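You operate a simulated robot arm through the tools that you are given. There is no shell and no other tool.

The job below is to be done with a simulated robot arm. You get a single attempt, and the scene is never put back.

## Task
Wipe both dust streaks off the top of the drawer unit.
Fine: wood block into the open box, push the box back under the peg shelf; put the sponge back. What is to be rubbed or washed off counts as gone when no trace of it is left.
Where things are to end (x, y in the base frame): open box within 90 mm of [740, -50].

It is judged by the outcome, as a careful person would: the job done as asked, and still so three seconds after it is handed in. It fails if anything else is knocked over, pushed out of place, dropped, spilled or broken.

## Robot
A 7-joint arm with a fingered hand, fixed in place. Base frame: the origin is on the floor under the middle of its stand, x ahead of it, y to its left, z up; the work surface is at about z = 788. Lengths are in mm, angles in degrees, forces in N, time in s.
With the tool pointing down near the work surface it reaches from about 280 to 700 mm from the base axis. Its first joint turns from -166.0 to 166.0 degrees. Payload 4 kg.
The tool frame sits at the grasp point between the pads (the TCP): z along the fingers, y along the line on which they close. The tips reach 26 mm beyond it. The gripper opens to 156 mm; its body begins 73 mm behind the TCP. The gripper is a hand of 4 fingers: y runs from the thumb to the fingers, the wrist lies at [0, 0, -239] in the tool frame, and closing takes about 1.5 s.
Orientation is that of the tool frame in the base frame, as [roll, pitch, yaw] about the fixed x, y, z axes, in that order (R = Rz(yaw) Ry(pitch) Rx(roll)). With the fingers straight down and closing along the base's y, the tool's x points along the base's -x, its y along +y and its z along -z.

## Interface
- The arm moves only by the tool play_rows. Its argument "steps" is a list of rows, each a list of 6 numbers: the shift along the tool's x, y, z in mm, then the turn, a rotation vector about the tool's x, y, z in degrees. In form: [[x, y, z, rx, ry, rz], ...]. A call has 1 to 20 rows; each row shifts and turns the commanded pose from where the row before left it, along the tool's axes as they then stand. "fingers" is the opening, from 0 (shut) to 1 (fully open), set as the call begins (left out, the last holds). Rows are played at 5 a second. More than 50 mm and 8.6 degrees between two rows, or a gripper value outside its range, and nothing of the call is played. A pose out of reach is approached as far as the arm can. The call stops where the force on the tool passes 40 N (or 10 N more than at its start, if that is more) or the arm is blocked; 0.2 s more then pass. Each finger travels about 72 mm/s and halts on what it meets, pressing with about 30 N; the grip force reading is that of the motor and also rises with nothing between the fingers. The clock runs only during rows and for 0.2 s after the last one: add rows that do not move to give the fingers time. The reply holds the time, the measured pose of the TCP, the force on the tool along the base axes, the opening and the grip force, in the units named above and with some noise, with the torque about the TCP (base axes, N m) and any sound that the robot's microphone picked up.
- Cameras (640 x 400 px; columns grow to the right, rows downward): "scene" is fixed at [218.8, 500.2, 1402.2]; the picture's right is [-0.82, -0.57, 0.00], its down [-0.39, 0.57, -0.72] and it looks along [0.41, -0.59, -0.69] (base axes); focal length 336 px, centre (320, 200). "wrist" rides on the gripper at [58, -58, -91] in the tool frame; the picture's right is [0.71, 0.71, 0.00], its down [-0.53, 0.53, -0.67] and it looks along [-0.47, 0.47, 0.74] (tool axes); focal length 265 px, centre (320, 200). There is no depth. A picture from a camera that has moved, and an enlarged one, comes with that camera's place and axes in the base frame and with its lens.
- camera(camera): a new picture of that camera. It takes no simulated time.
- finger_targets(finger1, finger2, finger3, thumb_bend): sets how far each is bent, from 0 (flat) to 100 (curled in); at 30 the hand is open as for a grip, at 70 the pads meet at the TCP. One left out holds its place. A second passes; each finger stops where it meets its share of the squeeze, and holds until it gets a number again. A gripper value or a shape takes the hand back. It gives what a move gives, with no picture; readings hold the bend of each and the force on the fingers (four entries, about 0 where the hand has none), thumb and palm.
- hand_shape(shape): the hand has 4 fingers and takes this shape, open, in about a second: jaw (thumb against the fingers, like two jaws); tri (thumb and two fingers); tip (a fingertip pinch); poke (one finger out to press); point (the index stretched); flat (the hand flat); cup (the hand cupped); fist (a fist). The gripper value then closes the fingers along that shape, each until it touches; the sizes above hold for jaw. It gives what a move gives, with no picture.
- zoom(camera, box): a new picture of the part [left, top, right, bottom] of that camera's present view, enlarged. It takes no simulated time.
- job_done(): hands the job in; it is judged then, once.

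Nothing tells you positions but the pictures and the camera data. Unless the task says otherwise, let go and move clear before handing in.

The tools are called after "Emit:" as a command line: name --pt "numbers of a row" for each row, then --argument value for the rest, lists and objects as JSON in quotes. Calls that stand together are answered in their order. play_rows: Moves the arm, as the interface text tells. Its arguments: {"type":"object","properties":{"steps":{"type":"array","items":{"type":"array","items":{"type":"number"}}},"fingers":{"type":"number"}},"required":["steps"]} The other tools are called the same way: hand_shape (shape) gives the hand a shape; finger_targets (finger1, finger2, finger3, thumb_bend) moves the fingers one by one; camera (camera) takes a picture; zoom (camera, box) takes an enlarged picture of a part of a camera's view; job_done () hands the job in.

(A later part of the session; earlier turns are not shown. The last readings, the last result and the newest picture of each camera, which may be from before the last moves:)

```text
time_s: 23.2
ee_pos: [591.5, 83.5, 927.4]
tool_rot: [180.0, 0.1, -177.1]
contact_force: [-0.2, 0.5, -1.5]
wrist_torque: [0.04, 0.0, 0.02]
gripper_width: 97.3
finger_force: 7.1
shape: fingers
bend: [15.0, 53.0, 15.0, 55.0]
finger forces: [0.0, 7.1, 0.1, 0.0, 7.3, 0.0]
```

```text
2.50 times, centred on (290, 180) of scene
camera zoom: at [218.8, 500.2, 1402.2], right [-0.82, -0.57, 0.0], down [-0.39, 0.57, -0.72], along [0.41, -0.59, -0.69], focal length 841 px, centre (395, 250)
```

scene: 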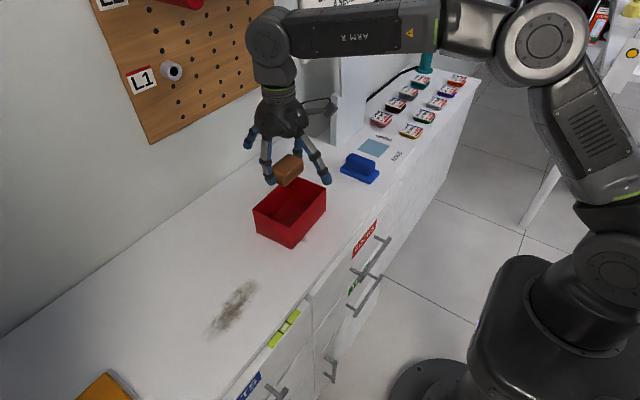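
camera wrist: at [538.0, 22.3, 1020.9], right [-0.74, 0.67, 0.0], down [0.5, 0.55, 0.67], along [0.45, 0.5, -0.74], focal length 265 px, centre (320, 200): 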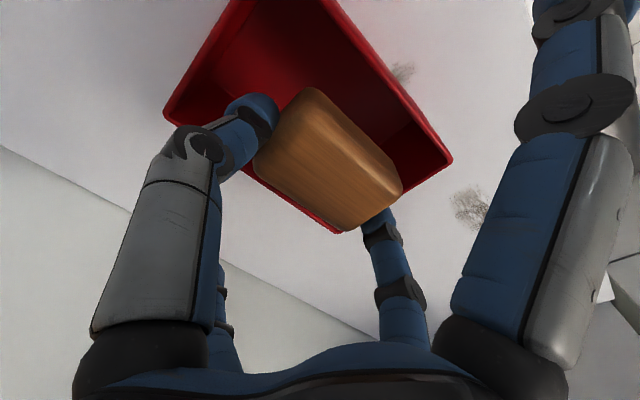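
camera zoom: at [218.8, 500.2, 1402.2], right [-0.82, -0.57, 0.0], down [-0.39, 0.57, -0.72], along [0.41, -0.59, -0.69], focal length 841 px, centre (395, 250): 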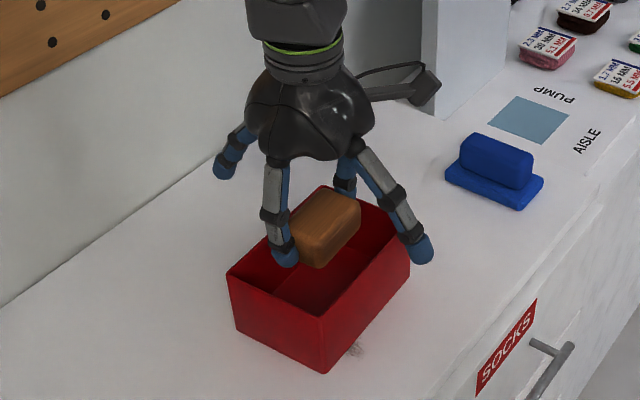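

The box centre is confirmed at (596, 85) with a 3.5° turn, and the hand is lined up with it. I'll continue lowering.

Emit:
play_rows --pt "-3 1 15 0 0 0" --pt "0 0 15 0 0 0" --pt "0 0 15 0 0 0" --pt "0 0 15 0 0 0" --pt "0 0 0 0 0 0"

Emit:
camera --camera "wrist"

Emit:
zoom --camera "scene" --box '[200, 100, 380, 260]'

```text
time_s: 24.4
ee_pos: [594.9, 85.3, 867.2]
tool_rot: [-180.0, 0.0, -177.2]
contact_force: [-0.4, -0.9, -0.4]
wrist_torque: [0.02, 0.01, 0.02]
gripper_width: 97.5
finger_force: 7.6
shape: fingers
bend: [15.0, 53.0, 15.0, 55.0]
finger forces: [0.1, 7.2, 0.1, 0.0, 7.2, 0.0]
```

```text
taken
camera wrist: at [540.6, 23.7, 961.1], right [-0.74, 0.67, 0.0], down [0.5, 0.55, 0.67], along [0.45, 0.5, -0.74], focal length 265 px, centre (320, 200)
```

wrist: 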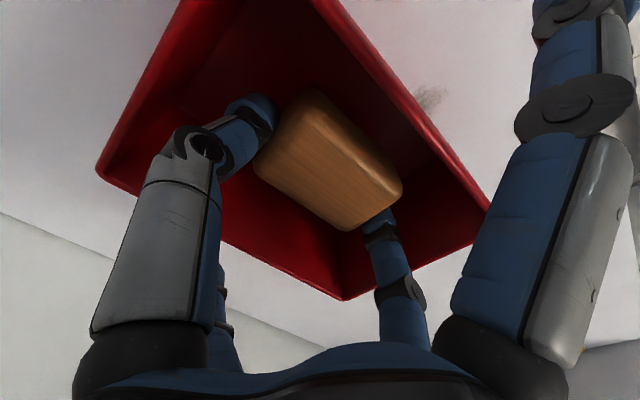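

```text
2.50 times, centred on (290, 180) of scene
camera zoom: at [218.8, 500.2, 1402.2], right [-0.82, -0.57, 0.0], down [-0.39, 0.57, -0.72], along [0.41, -0.59, -0.69], focal length 841 px, centre (395, 250)
```

zoom: 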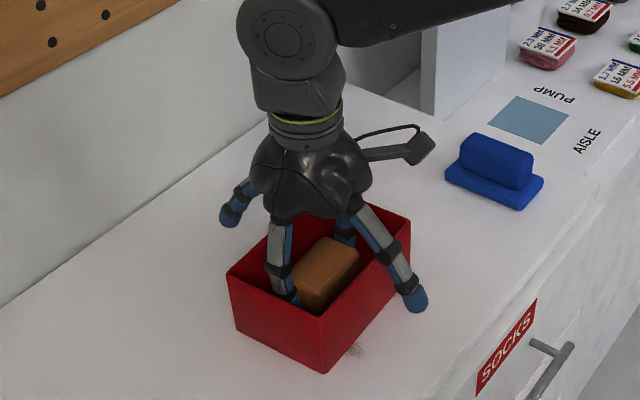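

The block is inside the box with room on all sides. I'll lower the rest of the way in small steps.

Emit:
play_rows --pt "0 0 8 0 0 0" --pt "0 0 6 0 0 0" --pt "0 0 3 0 0 0" --pt "0 0 2 0 0 0" --pt "0 0 0 0 0 0"

Emit:
camera --camera "wrist"

```text
time_s: 25.6
ee_pos: [595.8, 84.5, 848.6]
tool_rot: [-179.9, 0.1, -177.1]
contact_force: [-0.2, -0.4, -0.6]
wrist_torque: [0.02, -0.01, 0.04]
gripper_width: 97.6
finger_force: 7.0
shape: fingers
bend: [15.0, 53.0, 15.0, 55.0]
finger forces: [0.0, 7.1, 0.0, 0.1, 7.1, 0.1]
```

```text
taken
camera wrist: at [540.7, 22.4, 942.9], right [-0.74, 0.67, 0.0], down [0.5, 0.55, 0.67], along [0.45, 0.5, -0.74], focal length 265 px, centre (320, 200)
```

wrist: 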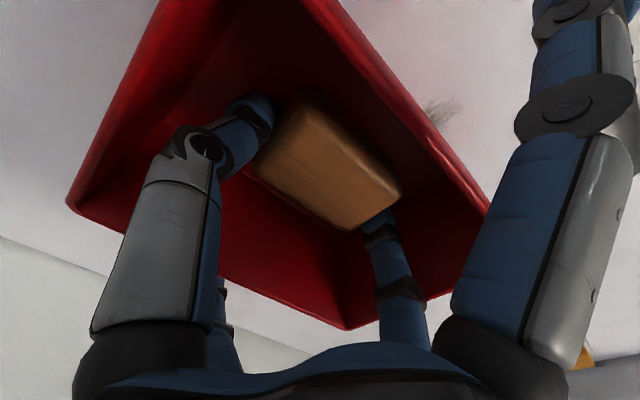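

Still no contact at z = 848.6. I'll lower 2 mm at a time to meet the box floor.

Emit:
play_rows --pt "0 0 2 0 0 0" --pt "0 0 0 0 0 0"

Emit:
play_rows --pt "0 0 2 0 0 0" --pt "0 0 0 0 0 0"

```text
time_s: 26.2
ee_pos: [595.4, 84.3, 847.9]
tool_rot: [-180.0, 0.1, -177.1]
contact_force: [-0.3, -0.2, -0.6]
wrist_torque: [-0.02, 0.0, -0.02]
gripper_width: 97.4
finger_force: 7.0
shape: fingers
bend: [15.0, 53.0, 15.0, 55.0]
finger forces: [0.1, 7.2, 0.0, 0.1, 7.1, 0.1]
```

```text
time_s: 26.8
ee_pos: [596.3, 85.0, 846.0]
tool_rot: [-180.0, 0.1, -177.2]
contact_force: [0.2, -0.1, 3.7]
wrist_torque: [0.01, 0.01, -0.03]
gripper_width: 97.3
finger_force: 7.2
shape: fingers
bend: [15.0, 53.0, 15.0, 55.0]
finger forces: [0.0, 7.1, 0.1, 0.0, 7.6, 0.0]
```

The block has touched the box floor (3.7 N upward). I'll open the two fingers just enough to release it.

Emit:
finger_targets --finger2 46 --thumb_bend 47

Emit:
camera --camera "wrist"

```text
time_s: 27.8
ee_pos: [596.1, 83.7, 844.7]
tool_rot: [-180.0, 0.2, -177.3]
contact_force: [-0.2, 0.2, -0.3]
wrist_torque: [-0.01, 0.0, 0.01]
gripper_width: 102.7
finger_force: 0.2
shape: fingers
bend: [15.0, 46.0, 15.0, 47.0]
finger forces: [0.1, 0.7, 0.0, 0.1, 0.0, 0.0]
```

```text
taken
camera wrist: at [541.3, 22.9, 938.7], right [-0.74, 0.67, 0.0], down [0.5, 0.55, 0.67], along [0.45, 0.5, -0.74], focal length 265 px, centre (320, 200)
```

wrist: 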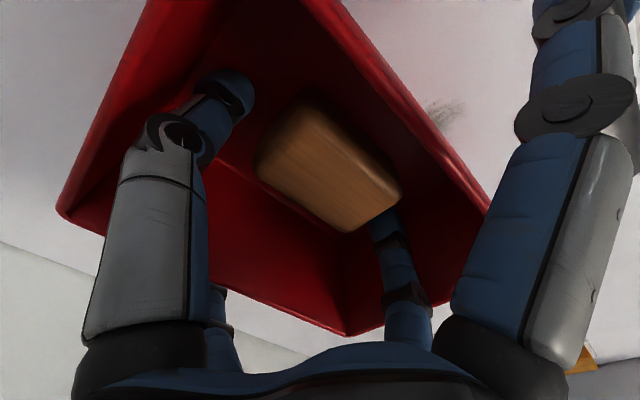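

The block rests on the box floor and is free. I'll ease finger2 in slightly (it read 0.7 N) and rise straight up out of the box.

Emit:
finger_targets --finger2 48 --thumb_bend 48

Emit:
play_rows --pt "0 0 -10 0 0 0" --pt "0 0 -15 0 0 0" --pt "0 0 -25 0 0 0" --pt "0 0 -30 0 0 0" --pt "0 0 -40 0 0 0" --pt "0 0 -40 0 0 0"

Emit:
camera --camera "wrist"

Emit:
camera --camera "scene"

```text
time_s: 28.8
ee_pos: [596.1, 83.9, 845.3]
tool_rot: [-179.9, 0.2, -177.2]
contact_force: [-0.3, 0.3, 0.3]
wrist_torque: [-0.04, -0.01, 0.0]
gripper_width: 102.5
finger_force: 0.2
shape: fingers
bend: [15.0, 48.0, 15.0, 48.0]
finger forces: [0.0, 0.1, 0.0, 0.0, 0.0, 0.0]
```

```text
time_s: 30.2
ee_pos: [594.6, 81.2, 1006.6]
tool_rot: [179.9, 0.0, -177.3]
contact_force: [-0.3, 0.2, 0.0]
wrist_torque: [0.0, 0.02, 0.01]
gripper_width: 102.2
finger_force: 0.0
shape: fingers
bend: [15.0, 48.0, 15.0, 48.0]
finger forces: [0.0, 0.0, 0.0, 0.0, 0.0, 0.1]
```

```text
taken
camera wrist: at [541.7, 21.0, 1098.9], right [-0.74, 0.67, 0.0], down [0.5, 0.55, 0.67], along [0.45, 0.5, -0.74], focal length 265 px, centre (320, 200)
```

wrist: 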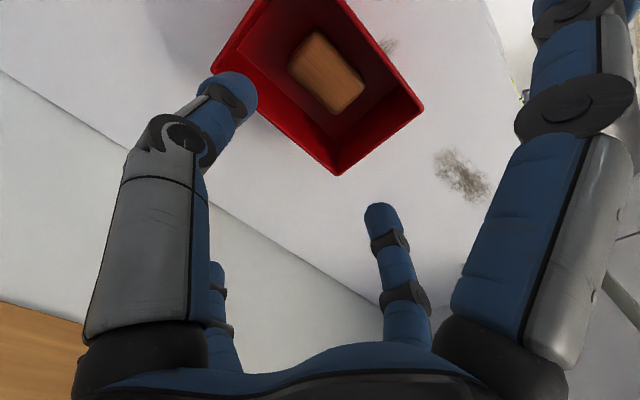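

```text
taken
```

scene: 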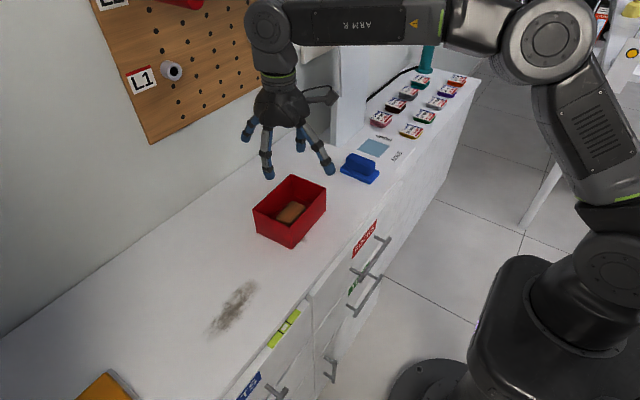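

The wood block now lies in the box. Next I'll move the box by taking its two long walls from outside with finger1 and finger3, so I'll splay the other two fingers and centre the hand on the box at (596, 85).

Emit:
finger_targets --finger1 24 --finger2 8 --finger3 24 --thumb_bend 8

Emit:
play_rows --pt "-2 3 20 0 0 0" --pt "0 0 25 0 0 0" --pt "0 0 25 0 0 0" --pt "0 0 20 0 0 0" --pt "0 0 0 0 0 0"

Emit:
camera --camera "wrist"

Emit:
zoom --camera "scene" --box '[200, 100, 380, 260]'

```text
time_s: 31.2
ee_pos: [596.7, 81.2, 1005.1]
tool_rot: [180.0, 0.0, -177.1]
contact_force: [0.9, 0.6, 0.5]
wrist_torque: [-0.01, -0.02, -0.01]
gripper_width: 131.0
finger_force: 0.0
shape: fingers
bend: [24.0, 8.0, 24.0, 8.0]
finger forces: [0.0, 0.0, 0.0, 0.0, 0.1, 0.0]
```

```text
time_s: 32.4
ee_pos: [597.8, 86.6, 916.9]
tool_rot: [180.0, 0.2, -177.1]
contact_force: [-0.3, 0.7, 0.1]
wrist_torque: [-0.02, -0.01, 0.01]
gripper_width: 131.0
finger_force: 0.1
shape: fingers
bend: [24.0, 8.0, 24.0, 8.0]
finger forces: [0.0, 0.0, 0.0, 0.0, 0.0, 0.0]
```

```text
taken
camera wrist: at [542.8, 25.5, 1009.5], right [-0.74, 0.67, 0.0], down [0.5, 0.55, 0.67], along [0.45, 0.5, -0.74], focal length 265 px, centre (320, 200)
```

wrist: 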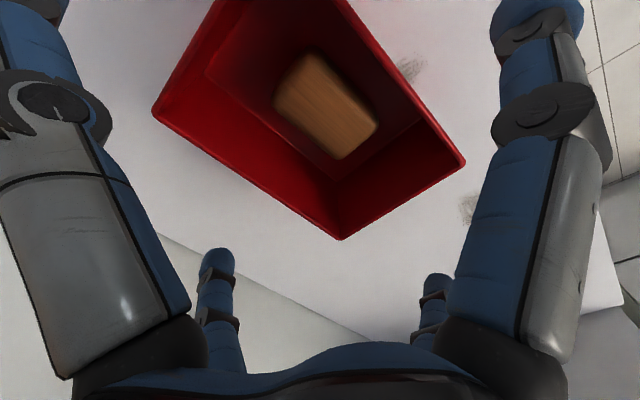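

```text
2.50 times, centred on (290, 180) of scene
camera zoom: at [218.8, 500.2, 1402.2], right [-0.82, -0.57, 0.0], down [-0.39, 0.57, -0.72], along [0.41, -0.59, -0.69], focal length 841 px, centre (395, 250)
```

zoom: 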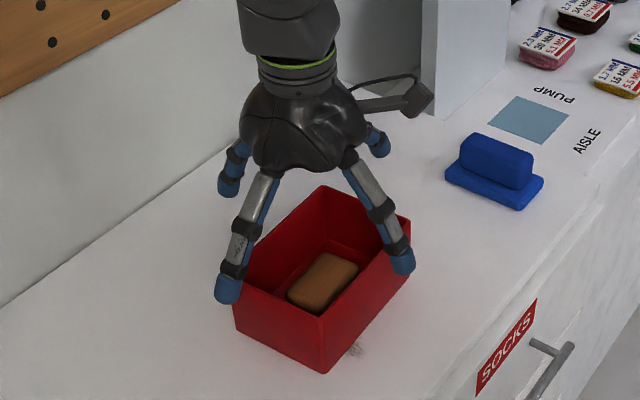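

The hand is centred over the box with finger1 and finger3 outside its long walls. I'll lower to about z = 860.

Emit:
play_rows --pt "0 -1 12 0 0 0" --pt "0 0 12 0 0 0" --pt "0 0 12 0 0 0" --pt "0 0 12 0 0 0" --pt "0 0 9 0 0 0" --pt "0 0 0 0 0 0"

Emit:
camera --camera "wrist"

Emit:
zoom --camera "scene" --box '[200, 100, 380, 260]'

```text
time_s: 33.8
ee_pos: [596.1, 86.4, 858.6]
tool_rot: [-179.9, 0.1, -177.1]
contact_force: [0.6, 0.3, 0.0]
wrist_torque: [0.0, -0.01, 0.0]
gripper_width: 131.1
finger_force: 0.1
shape: fingers
bend: [24.0, 8.0, 24.0, 8.0]
finger forces: [0.1, 0.0, 0.0, 0.0, 0.1, 0.1]
```

```text
taken
camera wrist: at [542.3, 24.3, 951.9], right [-0.74, 0.67, 0.0], down [0.5, 0.55, 0.67], along [0.45, 0.5, -0.74], focal length 265 px, centre (320, 200)
```

wrist: 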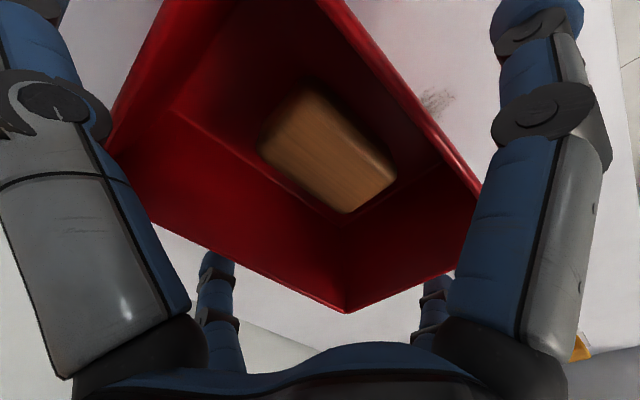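

```text
2.50 times, centred on (290, 180) of scene
camera zoom: at [218.8, 500.2, 1402.2], right [-0.82, -0.57, 0.0], down [-0.39, 0.57, -0.72], along [0.41, -0.59, -0.69], focal length 841 px, centre (395, 250)
```

zoom: 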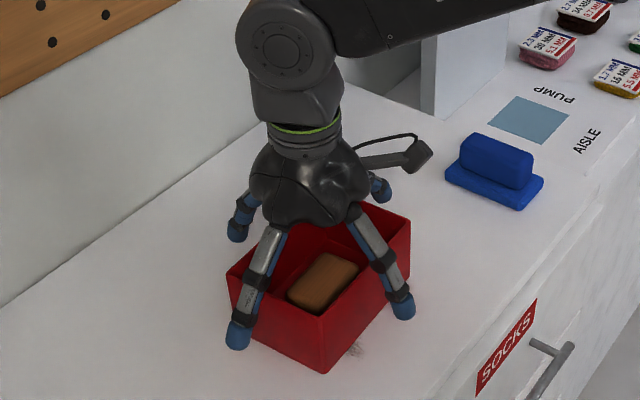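

The hand now straddles the box with no contact. I'll close finger1 and finger3 onto the outer walls.

Emit:
finger_targets --finger1 40 --finger3 40

Emit:
finger_targets --finger1 55 --finger3 55

Emit:
camera --camera "wrist"

Emit:
zoom --camera "scene" --box '[200, 100, 380, 260]'

```text
time_s: 34.8
ee_pos: [597.2, 85.7, 858.3]
tool_rot: [180.0, 0.1, -177.0]
contact_force: [-0.2, 0.3, 0.4]
wrist_torque: [-0.04, 0.01, 0.02]
gripper_width: 116.5
finger_force: 0.1
shape: fingers
bend: [40.0, 8.0, 40.0, 8.0]
finger forces: [0.0, 0.1, 0.1, 0.1, 0.1, 0.0]
```

```text
time_s: 35.8
ee_pos: [596.7, 85.7, 859.5]
tool_rot: [179.9, 0.1, -177.1]
contact_force: [-0.2, 1.0, 1.2]
wrist_torque: [-0.01, 0.02, -0.01]
gripper_width: 112.6
finger_force: 8.3
shape: fingers
bend: [44.0, 8.0, 45.0, 8.0]
finger forces: [8.6, 0.1, 8.0, 0.0, 0.0, 0.0]
```

```text
taken
camera wrist: at [542.3, 24.3, 952.3], right [-0.74, 0.67, 0.0], down [0.5, 0.55, 0.67], along [0.45, 0.5, -0.74], focal length 265 px, centre (320, 200)
```

wrist: 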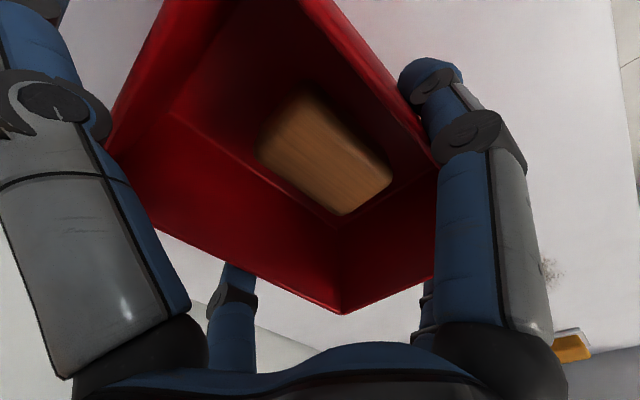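

```text
2.50 times, centred on (290, 180) of scene
camera zoom: at [218.8, 500.2, 1402.2], right [-0.82, -0.57, 0.0], down [-0.39, 0.57, -0.72], along [0.41, -0.59, -0.69], focal length 841 px, centre (395, 250)
```

zoom: 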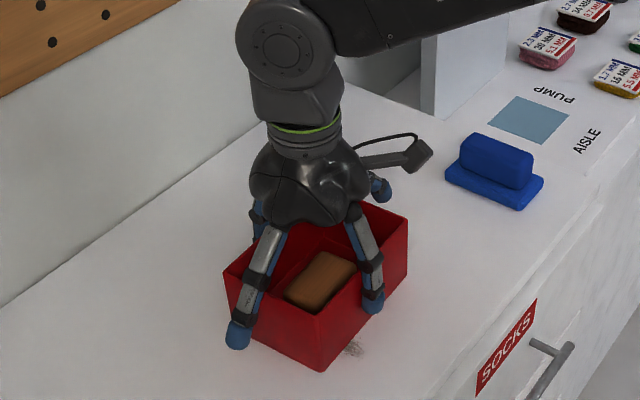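

Both fingers hold the box walls at about 8 N. I'll start sliding the box back and right, with a short test first.

Emit:
play_rows --pt "-4 -5 0 0 0 0" --pt "-6 -8 0 0 0 0" --pt "-6 -8 0 0 0 0" --pt "0 0 0 0 0 0"

Emit:
zoom --camera "scene" --box '[200, 100, 380, 260]'

Emit:
camera --camera "wrist"

```text
time_s: 36.8
ee_pos: [613.8, 66.5, 859.3]
tool_rot: [180.0, 0.1, -177.1]
contact_force: [-0.7, 1.3, 2.2]
wrist_torque: [0.03, 0.0, -0.01]
gripper_width: 113.4
finger_force: 8.3
shape: fingers
bend: [44.0, 8.0, 45.0, 8.0]
finger forces: [8.9, 0.0, 8.2, 0.0, 0.1, 0.0]
```

```text
2.50 times, centred on (290, 180) of scene
camera zoom: at [218.8, 500.2, 1402.2], right [-0.82, -0.57, 0.0], down [-0.39, 0.57, -0.72], along [0.41, -0.59, -0.69], focal length 841 px, centre (395, 250)
```

zoom: 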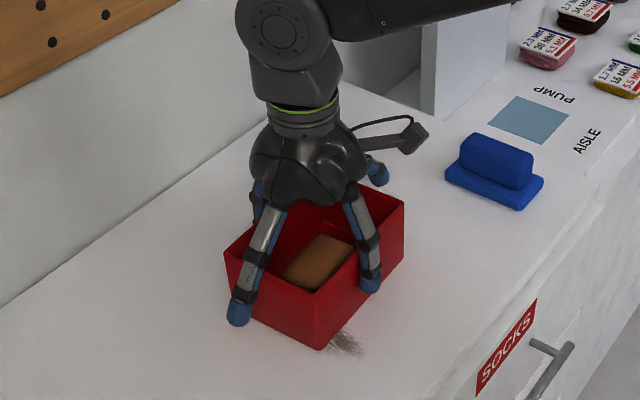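

```text
taken
camera wrist: at [559.5, 4.7, 952.3], right [-0.74, 0.67, 0.0], down [0.5, 0.55, 0.67], along [0.45, 0.5, -0.74], focal length 265 px, centre (320, 200)
```

wrist: 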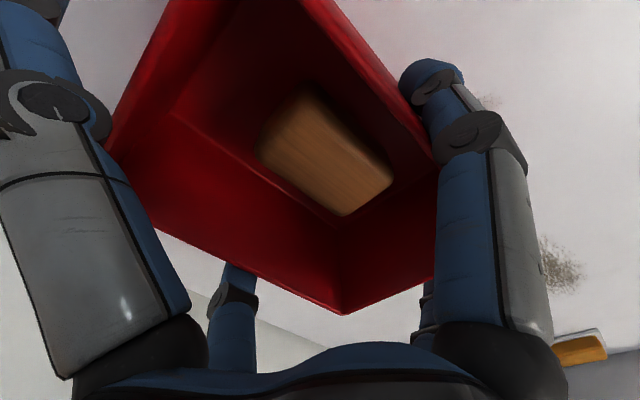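

The box slides cleanly with the hand. I'll continue toward about (700, -38).

Emit:
play_rows --pt "-5.8 -7.8 0 0 0 0" --pt "-5.8 -7.8 0 0 0 0" --pt "-5.8 -7.8 0 0 0 0" --pt "-5.8 -7.8 0 0 0 0" --pt "-5.8 -7.8 0 0 0 0" --pt "-5.8 -7.8 0 0 0 0" --pt "-5.8 -7.8 0 0 0 0" --pt "-5.8 -7.8 0 0 0 0" --pt "-5.8 -7.8 0 0 0 0" --pt "-5.8 -7.8 0 0 0 0" --pt "0 0 0 0 0 0"

Emit:
camera --camera "scene"

Emit:
camera --camera "wrist"

```text
time_s: 39.2
ee_pos: [674.4, -9.1, 857.8]
tool_rot: [180.0, 0.0, -177.1]
contact_force: [-2.3, 2.2, 5.8]
wrist_torque: [0.05, 0.02, -0.01]
gripper_width: 114.3
finger_force: 9.1
shape: fingers
bend: [44.0, 8.0, 45.0, 8.0]
finger forces: [9.7, 0.1, 7.8, 0.0, 0.1, 0.1]
```

```text
taken
```

scene: 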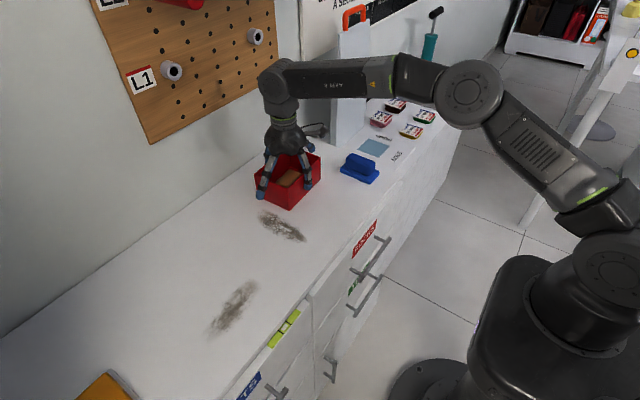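

```text
taken
camera wrist: at [620.4, -70.4, 951.6], right [-0.74, 0.67, 0.0], down [0.5, 0.55, 0.67], along [0.45, 0.5, -0.74], focal length 265 px, centre (320, 200)
```

wrist: 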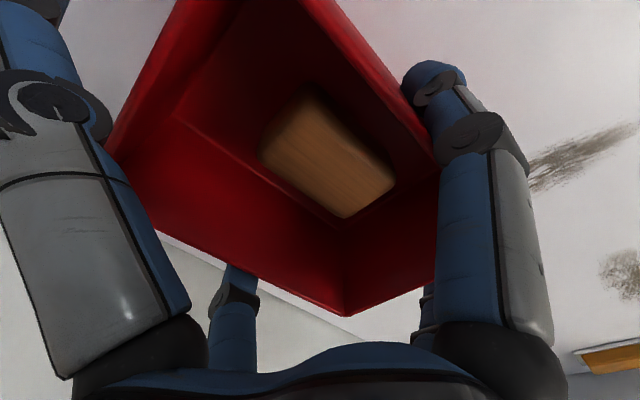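

Both dust streaks are now uncovered and the box is near (674, -8). I'll continue toward the target as far as reach allows.

Emit:
play_rows --pt "-4.5 -5.5 -0.5 0 0 0" --pt "-4.5 -5.5 -0.5 0 0 0" --pt "-4.5 -5.5 0 0 0 0" --pt "-4.5 -5.5 0 0 0 0" --pt "-4.5 -5.5 0 0 0 0" --pt "-4.5 -5.5 0 0 0 0" --pt "-4.5 -3 0 0 0 0" --pt "0 0 0 0 0 0"

Emit:
camera --camera "scene"

Emit:
camera --camera "wrist"

```text
time_s: 41.0
ee_pos: [707.1, -43.2, 860.8]
tool_rot: [-180.0, 0.1, -177.2]
contact_force: [-0.4, 1.2, 0.1]
wrist_torque: [-0.02, -0.02, -0.02]
gripper_width: 112.8
finger_force: 8.4
shape: fingers
bend: [45.0, 8.0, 45.0, 8.0]
finger forces: [8.5, 0.0, 8.5, 0.0, 0.0, 0.0]
```

```text
taken
```

scene: 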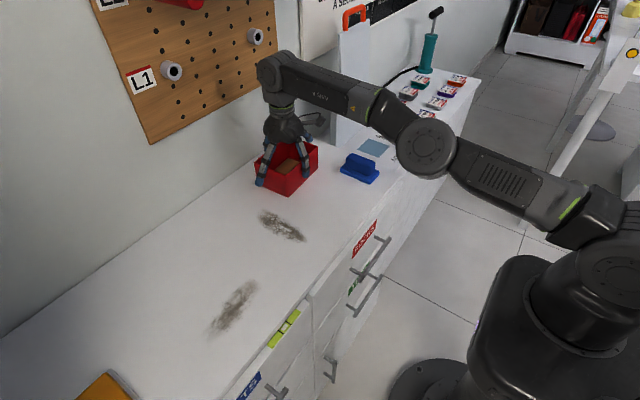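

```text
taken
camera wrist: at [653.1, -104.1, 952.9], right [-0.74, 0.67, 0.0], down [0.5, 0.55, 0.67], along [0.45, 0.5, -0.74], focal length 265 px, centre (320, 200)
```

wrist: 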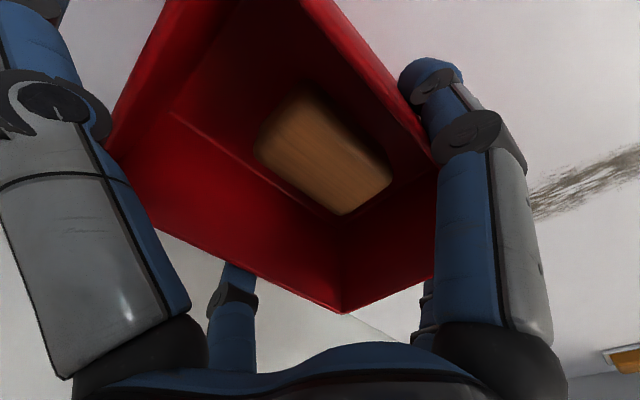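

The box is at about (707, -44), within 35 mm of the target and still upright with the block inside. I'll set it down fully, open the fingers and rise.

Emit:
play_rows --pt "0 0 1 0 0 0" --pt "0 0 0.5 0 0 0" --pt "0 0 0 0 0 0"

Emit:
finger_targets --finger1 36 --finger3 36

Emit:
finger_targets --finger1 24 --finger3 24

Emit:
play_rows --pt "0 0 -15 0 0 0" --pt "0 0 -20 0 0 0" --pt "0 0 -25 0 0 0" --pt "0 0 -30 0 0 0" --pt "0 0 0 0 0 0"

Emit:
camera --camera "wrist"

Emit:
camera --camera "scene"

```text
time_s: 41.8
ee_pos: [708.0, -42.5, 859.3]
tool_rot: [179.9, 0.1, -177.2]
contact_force: [-0.1, -0.2, 2.1]
wrist_torque: [0.03, -0.02, -0.01]
gripper_width: 113.0
finger_force: 8.8
shape: fingers
bend: [45.0, 8.0, 45.0, 8.0]
finger forces: [8.5, 0.1, 8.3, 0.0, 0.0, 0.0]
```

```text
time_s: 42.8
ee_pos: [707.4, -42.0, 858.4]
tool_rot: [-180.0, 0.1, -177.3]
contact_force: [0.8, -0.1, 0.8]
wrist_torque: [0.03, -0.01, -0.03]
gripper_width: 120.3
finger_force: 0.1
shape: fingers
bend: [36.0, 8.0, 36.0, 8.0]
finger forces: [0.1, 0.0, 0.0, 0.0, 0.1, 0.0]
```

```text
time_s: 43.8
ee_pos: [708.4, -43.0, 857.9]
tool_rot: [-180.0, 0.1, -177.2]
contact_force: [0.9, 0.1, 0.6]
wrist_torque: [0.0, -0.03, -0.01]
gripper_width: 130.3
finger_force: 0.1
shape: fingers
bend: [24.0, 8.0, 24.0, 8.0]
finger forces: [0.0, 0.1, 0.1, 0.0, 0.0, 0.0]
```

```text
time_s: 45.0
ee_pos: [691.4, -39.4, 947.3]
tool_rot: [-180.0, 0.1, -177.2]
contact_force: [0.2, 0.5, 0.4]
wrist_torque: [0.01, -0.03, 0.0]
gripper_width: 130.1
finger_force: 0.0
shape: fingers
bend: [24.0, 8.0, 24.0, 8.0]
finger forces: [0.1, 0.0, 0.1, 0.0, 0.0, 0.1]
out of reach, approached as far as the arm can: row 1, 3, 4
```

```text
taken
camera wrist: at [636.3, -99.9, 1039.1], right [-0.74, 0.67, 0.0], down [0.5, 0.55, 0.67], along [0.45, 0.5, -0.74], focal length 265 px, centre (320, 200)
```

wrist: 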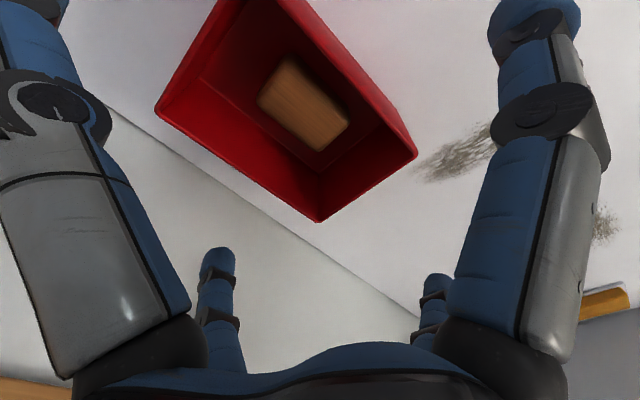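

```text
taken
```

scene: 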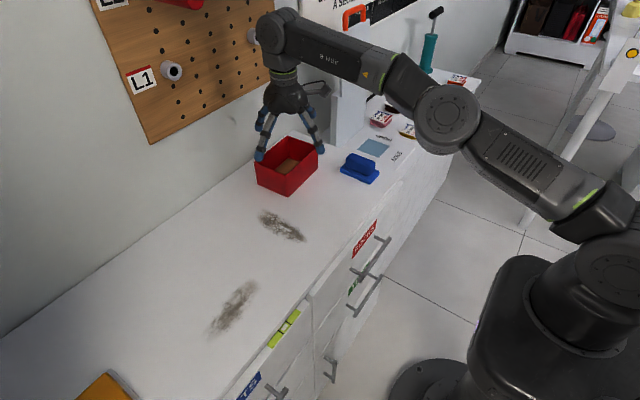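

The box stands at about (710, -45) with the block in it, and both streaks are in the open. Next I'll move over to the sponge, levelling the hand's yaw back to 180°.

Emit:
play_rows --pt "14 -5 0 0 0 0" --pt "20 -12 0 0 0 0" --pt "24 -18 0 0 0 0" --pt "24 -18 0 0 0 0" --pt "24 -18 0 0 0 0" --pt "20 -18 0 0 0 0" --pt "10 -18 0 0 0 3" --pt "0 0 0 0 0 0"

Emit:
camera --camera "wrist"

Emit:
zoom --camera "scene" --box '[280, 100, 440, 220]'

```text
time_s: 46.8
ee_pos: [560.1, -154.0, 946.4]
tool_rot: [179.9, 0.0, 179.8]
contact_force: [-0.1, -0.2, 0.1]
wrist_torque: [0.01, -0.01, 0.0]
gripper_width: 130.5
finger_force: 0.1
shape: fingers
bend: [24.0, 8.0, 24.0, 8.0]
finger forces: [0.0, 0.0, 0.1, 0.0, 0.0, 0.0]
```

```text
taken
camera wrist: at [501.7, -212.3, 1039.4], right [-0.71, 0.71, 0.0], down [0.53, 0.52, 0.67], along [0.47, 0.47, -0.74], focal length 265 px, centre (320, 200)
```

wrist: 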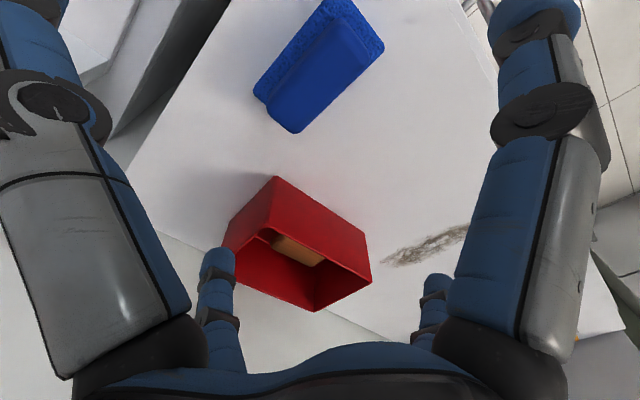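

```text
3.33 times, centred on (360, 160) of scene
camera zoom: at [218.8, 500.2, 1402.2], right [-0.82, -0.57, 0.0], down [-0.39, 0.57, -0.72], along [0.41, -0.59, -0.69], focal length 1122 px, centre (187, 333)
```

zoom: 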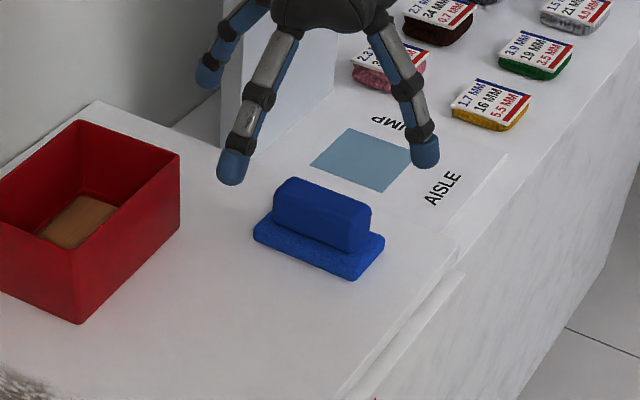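

I'm above the sponge. I'll zoom in to find the grip's exact outline and yaw, noting its place so I can return it there.

Emit:
zoom --camera "wrist" --box '[230, 0, 410, 140]'

```text
2.86 times, centred on (320, 70) of wrist
camera zoom: at [501.7, -212.3, 1039.4], right [-0.71, 0.71, 0.0], down [0.53, 0.52, 0.67], along [0.47, 0.47, -0.74], focal length 758 px, centre (320, 571)
```

zoom: 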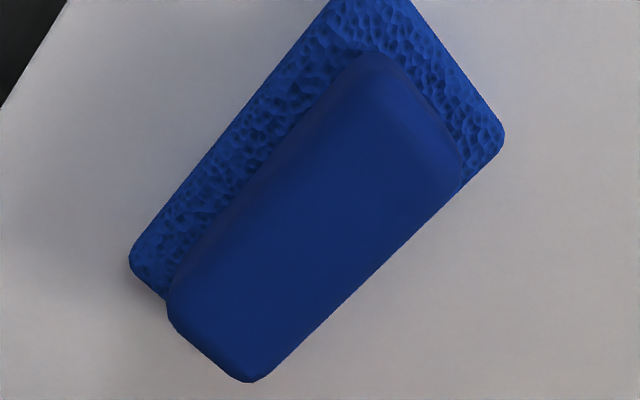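

The sponge's grip spans about x 514–602 and y -180 to -144, with no noticeable yaw, so its centre is near (557, -162). I'll open to a ready shape, centre on it and lower to z ≈ 870.

Emit:
finger_targets --finger1 36 --finger2 42 --finger3 36 --thumb_bend 42

Emit:
play_rows --pt "3 -8 16 0 0 0" --pt "0 0 20 0 0 0" --pt "0 0 20 0 0 0" --pt "0 0 20 0 0 0" --pt "0 0 0 0 0 0"

Emit:
camera --camera "wrist"

Emit:
zoom --camera "scene" --box '[280, 100, 440, 220]'

```text
time_s: 47.8
ee_pos: [558.6, -153.9, 945.5]
tool_rot: [-180.0, 0.1, 179.9]
contact_force: [-0.2, 0.2, 0.7]
wrist_torque: [0.0, -0.03, -0.02]
gripper_width: 83.0
finger_force: 0.0
shape: fingers
bend: [36.0, 42.0, 36.0, 42.0]
finger forces: [0.0, 0.0, 0.0, 0.0, 0.0, 0.0]
```

```text
time_s: 49.0
ee_pos: [558.6, -160.3, 868.5]
tool_rot: [-180.0, 0.1, 179.9]
contact_force: [0.1, 0.2, 0.3]
wrist_torque: [0.01, 0.0, 0.0]
gripper_width: 82.8
finger_force: 0.0
shape: fingers
bend: [36.0, 42.0, 36.0, 42.0]
finger forces: [0.1, 0.0, 0.0, 0.0, 0.1, 0.0]
```

```text
taken
camera wrist: at [500.3, -219.3, 962.6], right [-0.71, 0.71, 0.0], down [0.53, 0.52, 0.67], along [0.47, 0.47, -0.74], focal length 265 px, centre (320, 200)
```

wrist: 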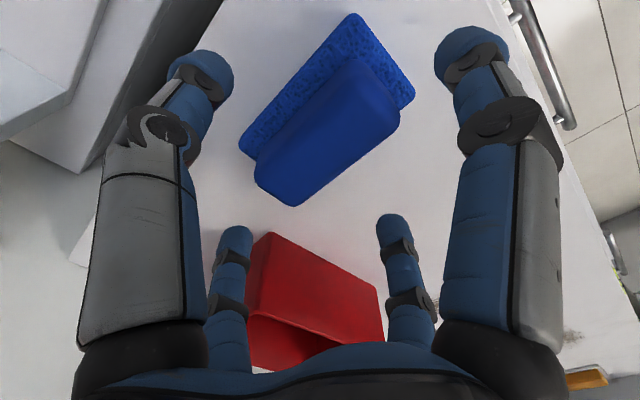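

```text
3.33 times, centred on (360, 160) of scene
camera zoom: at [218.8, 500.2, 1402.2], right [-0.82, -0.57, 0.0], down [-0.39, 0.57, -0.72], along [0.41, -0.59, -0.69], focal length 1122 px, centre (187, 333)
```

zoom: 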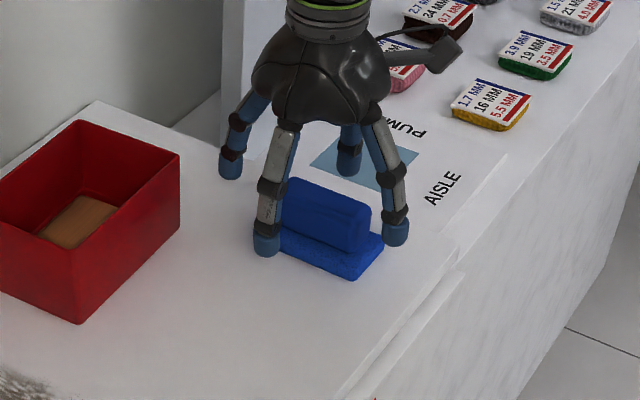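

The sponge centre refines to (557, -163). I'll shift by a couple of millimetres, lower to z ≈ 850, then close all four fingers partway.

Emit:
play_rows --pt "1.5 -2.5 6 0 0 0" --pt "0 0 6 0 0 0" --pt "0 0 6 0 0 0" --pt "0 0 0 0 0 0"

Emit:
finger_targets --finger1 42 --finger2 54 --finger3 42 --thumb_bend 54

Emit:
camera --camera "wrist"

Emit:
zoom --camera "scene" --box '[280, 100, 440, 220]'

```text
time_s: 50.0
ee_pos: [555.9, -162.6, 851.4]
tool_rot: [179.9, 0.0, 179.8]
contact_force: [0.3, 0.1, 0.4]
wrist_torque: [0.01, -0.02, 0.01]
gripper_width: 82.9
finger_force: 0.1
shape: fingers
bend: [36.0, 42.0, 36.0, 42.0]
finger forces: [0.0, 0.0, 0.0, 0.0, 0.1, 0.0]
```

```text
time_s: 51.0
ee_pos: [557.1, -164.0, 852.1]
tool_rot: [-179.9, 0.1, 179.9]
contact_force: [-0.6, -0.2, -1.4]
wrist_torque: [-0.04, 0.03, 0.02]
gripper_width: 59.1
finger_force: 0.0
shape: fingers
bend: [42.0, 54.0, 42.0, 54.0]
finger forces: [0.0, 0.0, 0.0, 0.1, 0.0, 0.0]
```

```text
taken
camera wrist: at [498.6, -221.7, 944.8], right [-0.71, 0.71, 0.0], down [0.53, 0.52, 0.67], along [0.47, 0.47, -0.74], focal length 265 px, centre (320, 200)
```

wrist: 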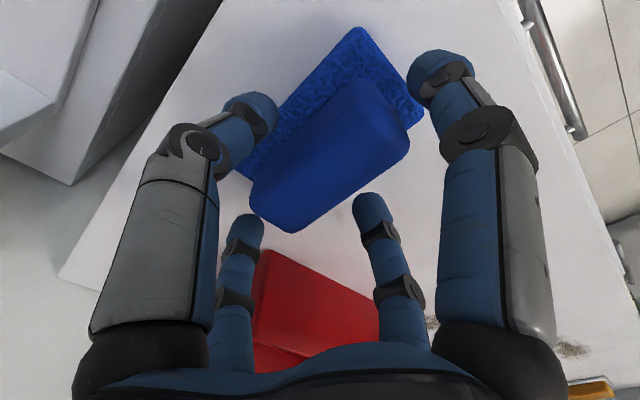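

```text
3.33 times, centred on (360, 160) of scene
camera zoom: at [218.8, 500.2, 1402.2], right [-0.82, -0.57, 0.0], down [-0.39, 0.57, -0.72], along [0.41, -0.59, -0.69], focal length 1122 px, centre (187, 333)
```

zoom: 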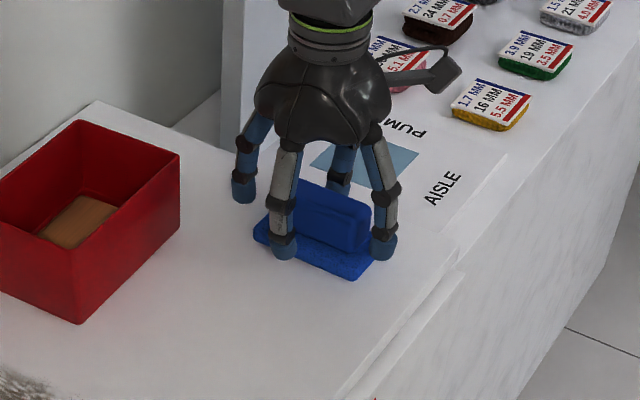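

The fingers are evenly spread around the grip. I'll lower 4 mm more, then close all four on it.

Emit:
play_rows --pt "0 0 2 0 0 0" --pt "0 0 2 0 0 0" --pt "0 0 0 0 0 0"

Emit:
finger_targets --finger2 72 --thumb_bend 72

Emit:
finger_targets --finger1 60 --finger3 60

Emit:
camera --camera "wrist"

Emit:
zoom --camera "scene" --box '[280, 100, 440, 220]'

```text
time_s: 51.8
ee_pos: [556.4, -162.2, 847.9]
tool_rot: [179.9, 0.1, 179.8]
contact_force: [0.7, -0.5, 0.3]
wrist_torque: [0.01, 0.0, 0.0]
gripper_width: 59.0
finger_force: 0.0
shape: fingers
bend: [42.0, 54.0, 42.0, 54.0]
finger forces: [0.0, 0.1, 0.0, 0.0, 0.0, 0.1]
```

```text
time_s: 52.8
ee_pos: [555.4, -164.4, 848.2]
tool_rot: [179.9, 0.1, 179.8]
contact_force: [-0.2, -4.2, 7.4]
wrist_torque: [0.03, 0.0, 0.07]
gripper_width: 52.2
finger_force: 13.7
shape: fingers
bend: [42.0, 60.0, 42.0, 63.0]
finger forces: [0.0, 13.6, 0.0, 0.0, 13.4, 0.1]
```

```text
time_s: 53.8
ee_pos: [556.0, -163.5, 847.7]
tool_rot: [-179.9, 0.1, 179.9]
contact_force: [-0.4, -3.8, 13.5]
wrist_torque: [0.01, -0.06, 0.07]
gripper_width: 42.1
finger_force: 21.8
shape: fingers
bend: [47.0, 60.0, 53.0, 64.0]
finger forces: [9.3, 9.8, 13.3, 0.1, 11.5, 0.0]
```

```text
taken
camera wrist: at [498.4, -221.7, 941.1], right [-0.71, 0.71, 0.0], down [0.53, 0.52, 0.67], along [0.48, 0.47, -0.74], focal length 265 px, centre (320, 200)
```

wrist: 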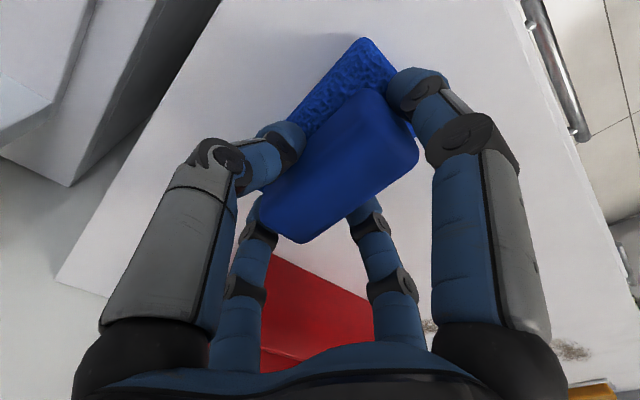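

```text
3.33 times, centred on (360, 160) of scene
camera zoom: at [218.8, 500.2, 1402.2], right [-0.82, -0.57, 0.0], down [-0.39, 0.57, -0.72], along [0.41, -0.59, -0.69], focal length 1122 px, centre (187, 333)
```

zoom: 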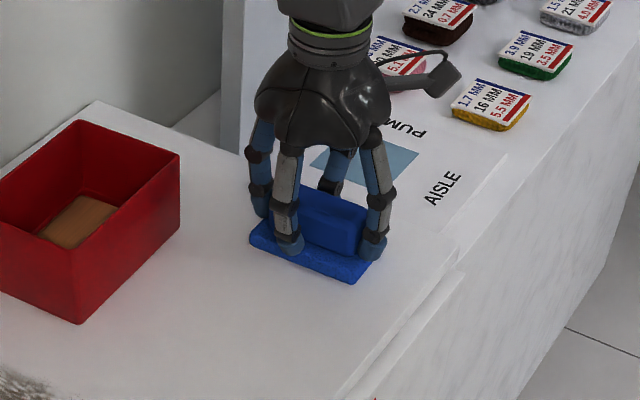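

All four fingers hold the grip at about 10 N each. I'll record the home pose as TCP (556, -163.5, 848), then lift gently and check the hold.

Emit:
play_rows --pt "0 0 -5 0 0 0" --pt "0 0 -10 0 0 0" --pt "0 0 -20 0 0 0" --pt "0 0 -20 0 0 0" --pt "0 0 0 0 0 0"

Emit:
camera --camera "wrist"

Emit:
zoom --camera "scene" --box '[280, 100, 440, 220]'

```text
time_s: 55.0
ee_pos: [555.3, -162.8, 901.2]
tool_rot: [180.0, 0.0, 179.9]
contact_force: [-0.2, 0.0, -0.4]
wrist_torque: [-0.01, 0.02, 0.01]
gripper_width: 41.9
finger_force: 18.5
shape: fingers
bend: [47.0, 60.0, 53.0, 65.0]
finger forces: [8.4, 8.4, 9.9, 0.0, 10.0, 0.0]
```

```text
taken
camera wrist: at [498.3, -221.2, 995.1], right [-0.71, 0.71, 0.0], down [0.53, 0.52, 0.67], along [0.47, 0.47, -0.74], focal length 265 px, centre (320, 200)
```

wrist: 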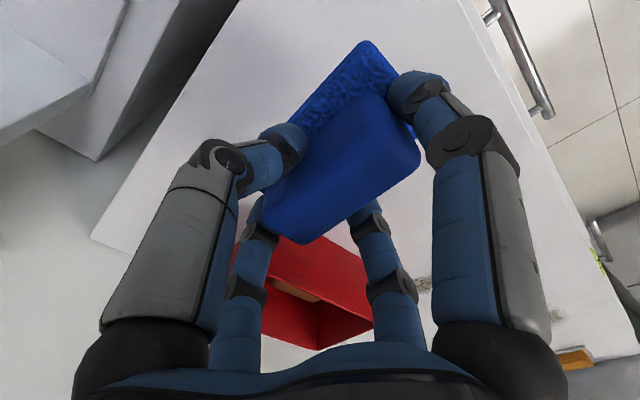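

```text
3.33 times, centred on (360, 160) of scene
camera zoom: at [218.8, 500.2, 1402.2], right [-0.82, -0.57, 0.0], down [-0.39, 0.57, -0.72], along [0.41, -0.59, -0.69], focal length 1122 px, centre (187, 333)
```

zoom: 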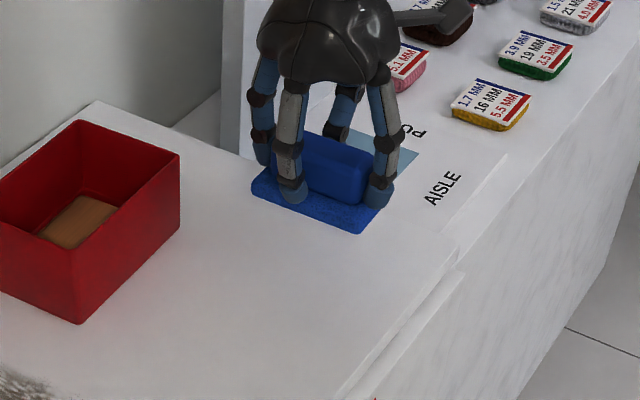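

The sponge is held securely off the surface. I'll carry it at z ≈ 900 over to the second streak, which runs from about (530, 112) to (690, 118).

Emit:
play_rows --pt "0 30 0 0 0 0" --pt "0 40 0 0 0 0" --pt "0 40 0 0 0 0" --pt "0 40 0 0 0 0" --pt "-5 40 0 0 0 0" --pt "-10 40 0 0 0 0" --pt "-10 38 0 0 0 0" --pt "0 0 15 0 0 0" --pt "0 0 15 0 0 0" --pt "0 0 0 0 0 0"

Emit:
camera --camera "wrist"

Emit:
camera --camera "scene"

Emit:
zoom --camera "scene" --box '[220, 130, 360, 260]'

```text
time_s: 57.2
ee_pos: [583.4, 104.4, 871.7]
tool_rot: [180.0, 0.2, 179.9]
contact_force: [0.1, 0.1, 0.7]
wrist_torque: [0.0, 0.01, -0.01]
gripper_width: 41.6
finger_force: 18.5
shape: fingers
bend: [47.0, 60.0, 53.0, 65.0]
finger forces: [8.6, 8.7, 9.6, 0.0, 10.1, 0.0]
```

```text
taken
camera wrist: at [525.9, 46.1, 964.5], right [-0.71, 0.71, 0.0], down [0.53, 0.52, 0.67], along [0.47, 0.47, -0.74], focal length 265 px, centre (320, 200)
```

wrist: 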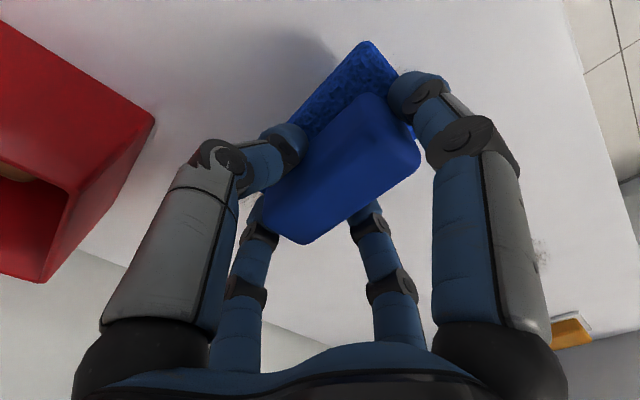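

```text
taken
```

scene: 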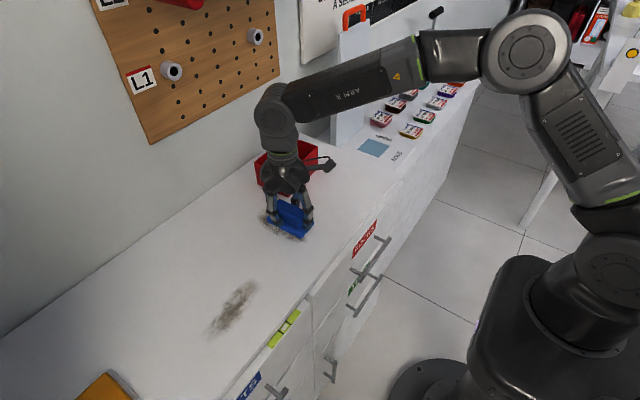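

```text
3.08 times, centred on (290, 195) of scene
camera zoom: at [218.8, 500.2, 1402.2], right [-0.82, -0.57, 0.0], down [-0.39, 0.57, -0.72], along [0.41, -0.59, -0.69], focal length 1035 px, centre (412, 215)
```

zoom: 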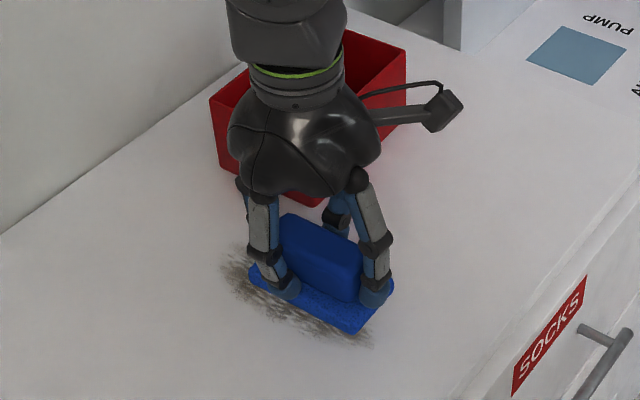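

The sponge hangs right over the streak. I'll lower it until it touches, watching the force.

Emit:
play_rows --pt "0 0 8 0 0 0" --pt "0 0 7 0 0 0" --pt "0 0 5 0 0 0" --pt "0 0 2 0 0 0" --pt "0 0 0 0 0 0"

Emit:
play_rows --pt "0 0 2 0 0 0" --pt "0 0 0 0 0 0"

```text
time_s: 58.4
ee_pos: [582.7, 104.6, 848.9]
tool_rot: [-180.0, 0.0, 179.8]
contact_force: [0.4, 0.8, 0.2]
wrist_torque: [-0.02, -0.02, -0.02]
gripper_width: 41.6
finger_force: 18.8
shape: fingers
bend: [47.0, 60.0, 53.0, 65.0]
finger forces: [8.6, 8.6, 9.6, 0.0, 10.1, 0.0]
```

```text
time_s: 59.0
ee_pos: [581.6, 103.5, 848.8]
tool_rot: [180.0, 0.2, 179.9]
contact_force: [-0.8, -1.2, 10.1]
wrist_torque: [0.29, -0.01, -0.01]
gripper_width: 41.8
finger_force: 19.5
shape: fingers
bend: [47.0, 60.0, 53.0, 65.0]
finger forces: [8.9, 9.4, 10.0, 0.0, 11.3, 0.0]
```

Contact at about 10 N, with the force on the sponge's +y edge. I'll press slightly more to let it seat flat, then start stroking along x.

Emit:
play_rows --pt "0 0 1 0 0 0" --pt "0 0 0 0 0 0"

Emit:
zoom --camera "scene" --box '[220, 130, 360, 260]'

Emit:
camera --camera "wrist"

```text
time_s: 59.6
ee_pos: [582.2, 104.6, 848.4]
tool_rot: [-180.0, 0.3, 179.8]
contact_force: [-1.0, -4.1, 19.8]
wrist_torque: [0.18, 0.01, -0.01]
gripper_width: 42.2
finger_force: 23.2
shape: fingers
bend: [47.0, 60.0, 53.0, 64.0]
finger forces: [11.3, 9.1, 12.9, 0.1, 12.7, 0.0]
```

```text
3.08 times, centred on (290, 195) of scene
camera zoom: at [218.8, 500.2, 1402.2], right [-0.82, -0.57, 0.0], down [-0.39, 0.57, -0.72], along [0.41, -0.59, -0.69], focal length 1035 px, centre (412, 215)
```

zoom: 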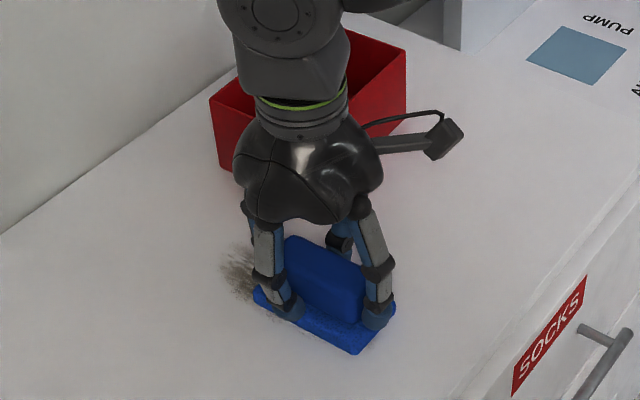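

```text
taken
camera wrist: at [524.4, 46.2, 941.1], right [-0.7, 0.71, 0.0], down [0.53, 0.52, 0.67], along [0.48, 0.47, -0.74], focal length 265 px, centre (320, 200)
```

wrist: 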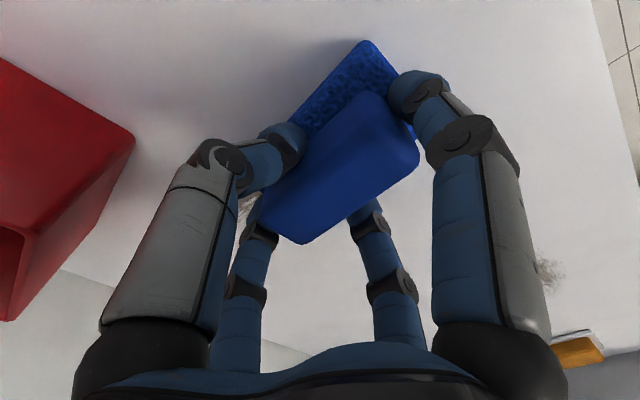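

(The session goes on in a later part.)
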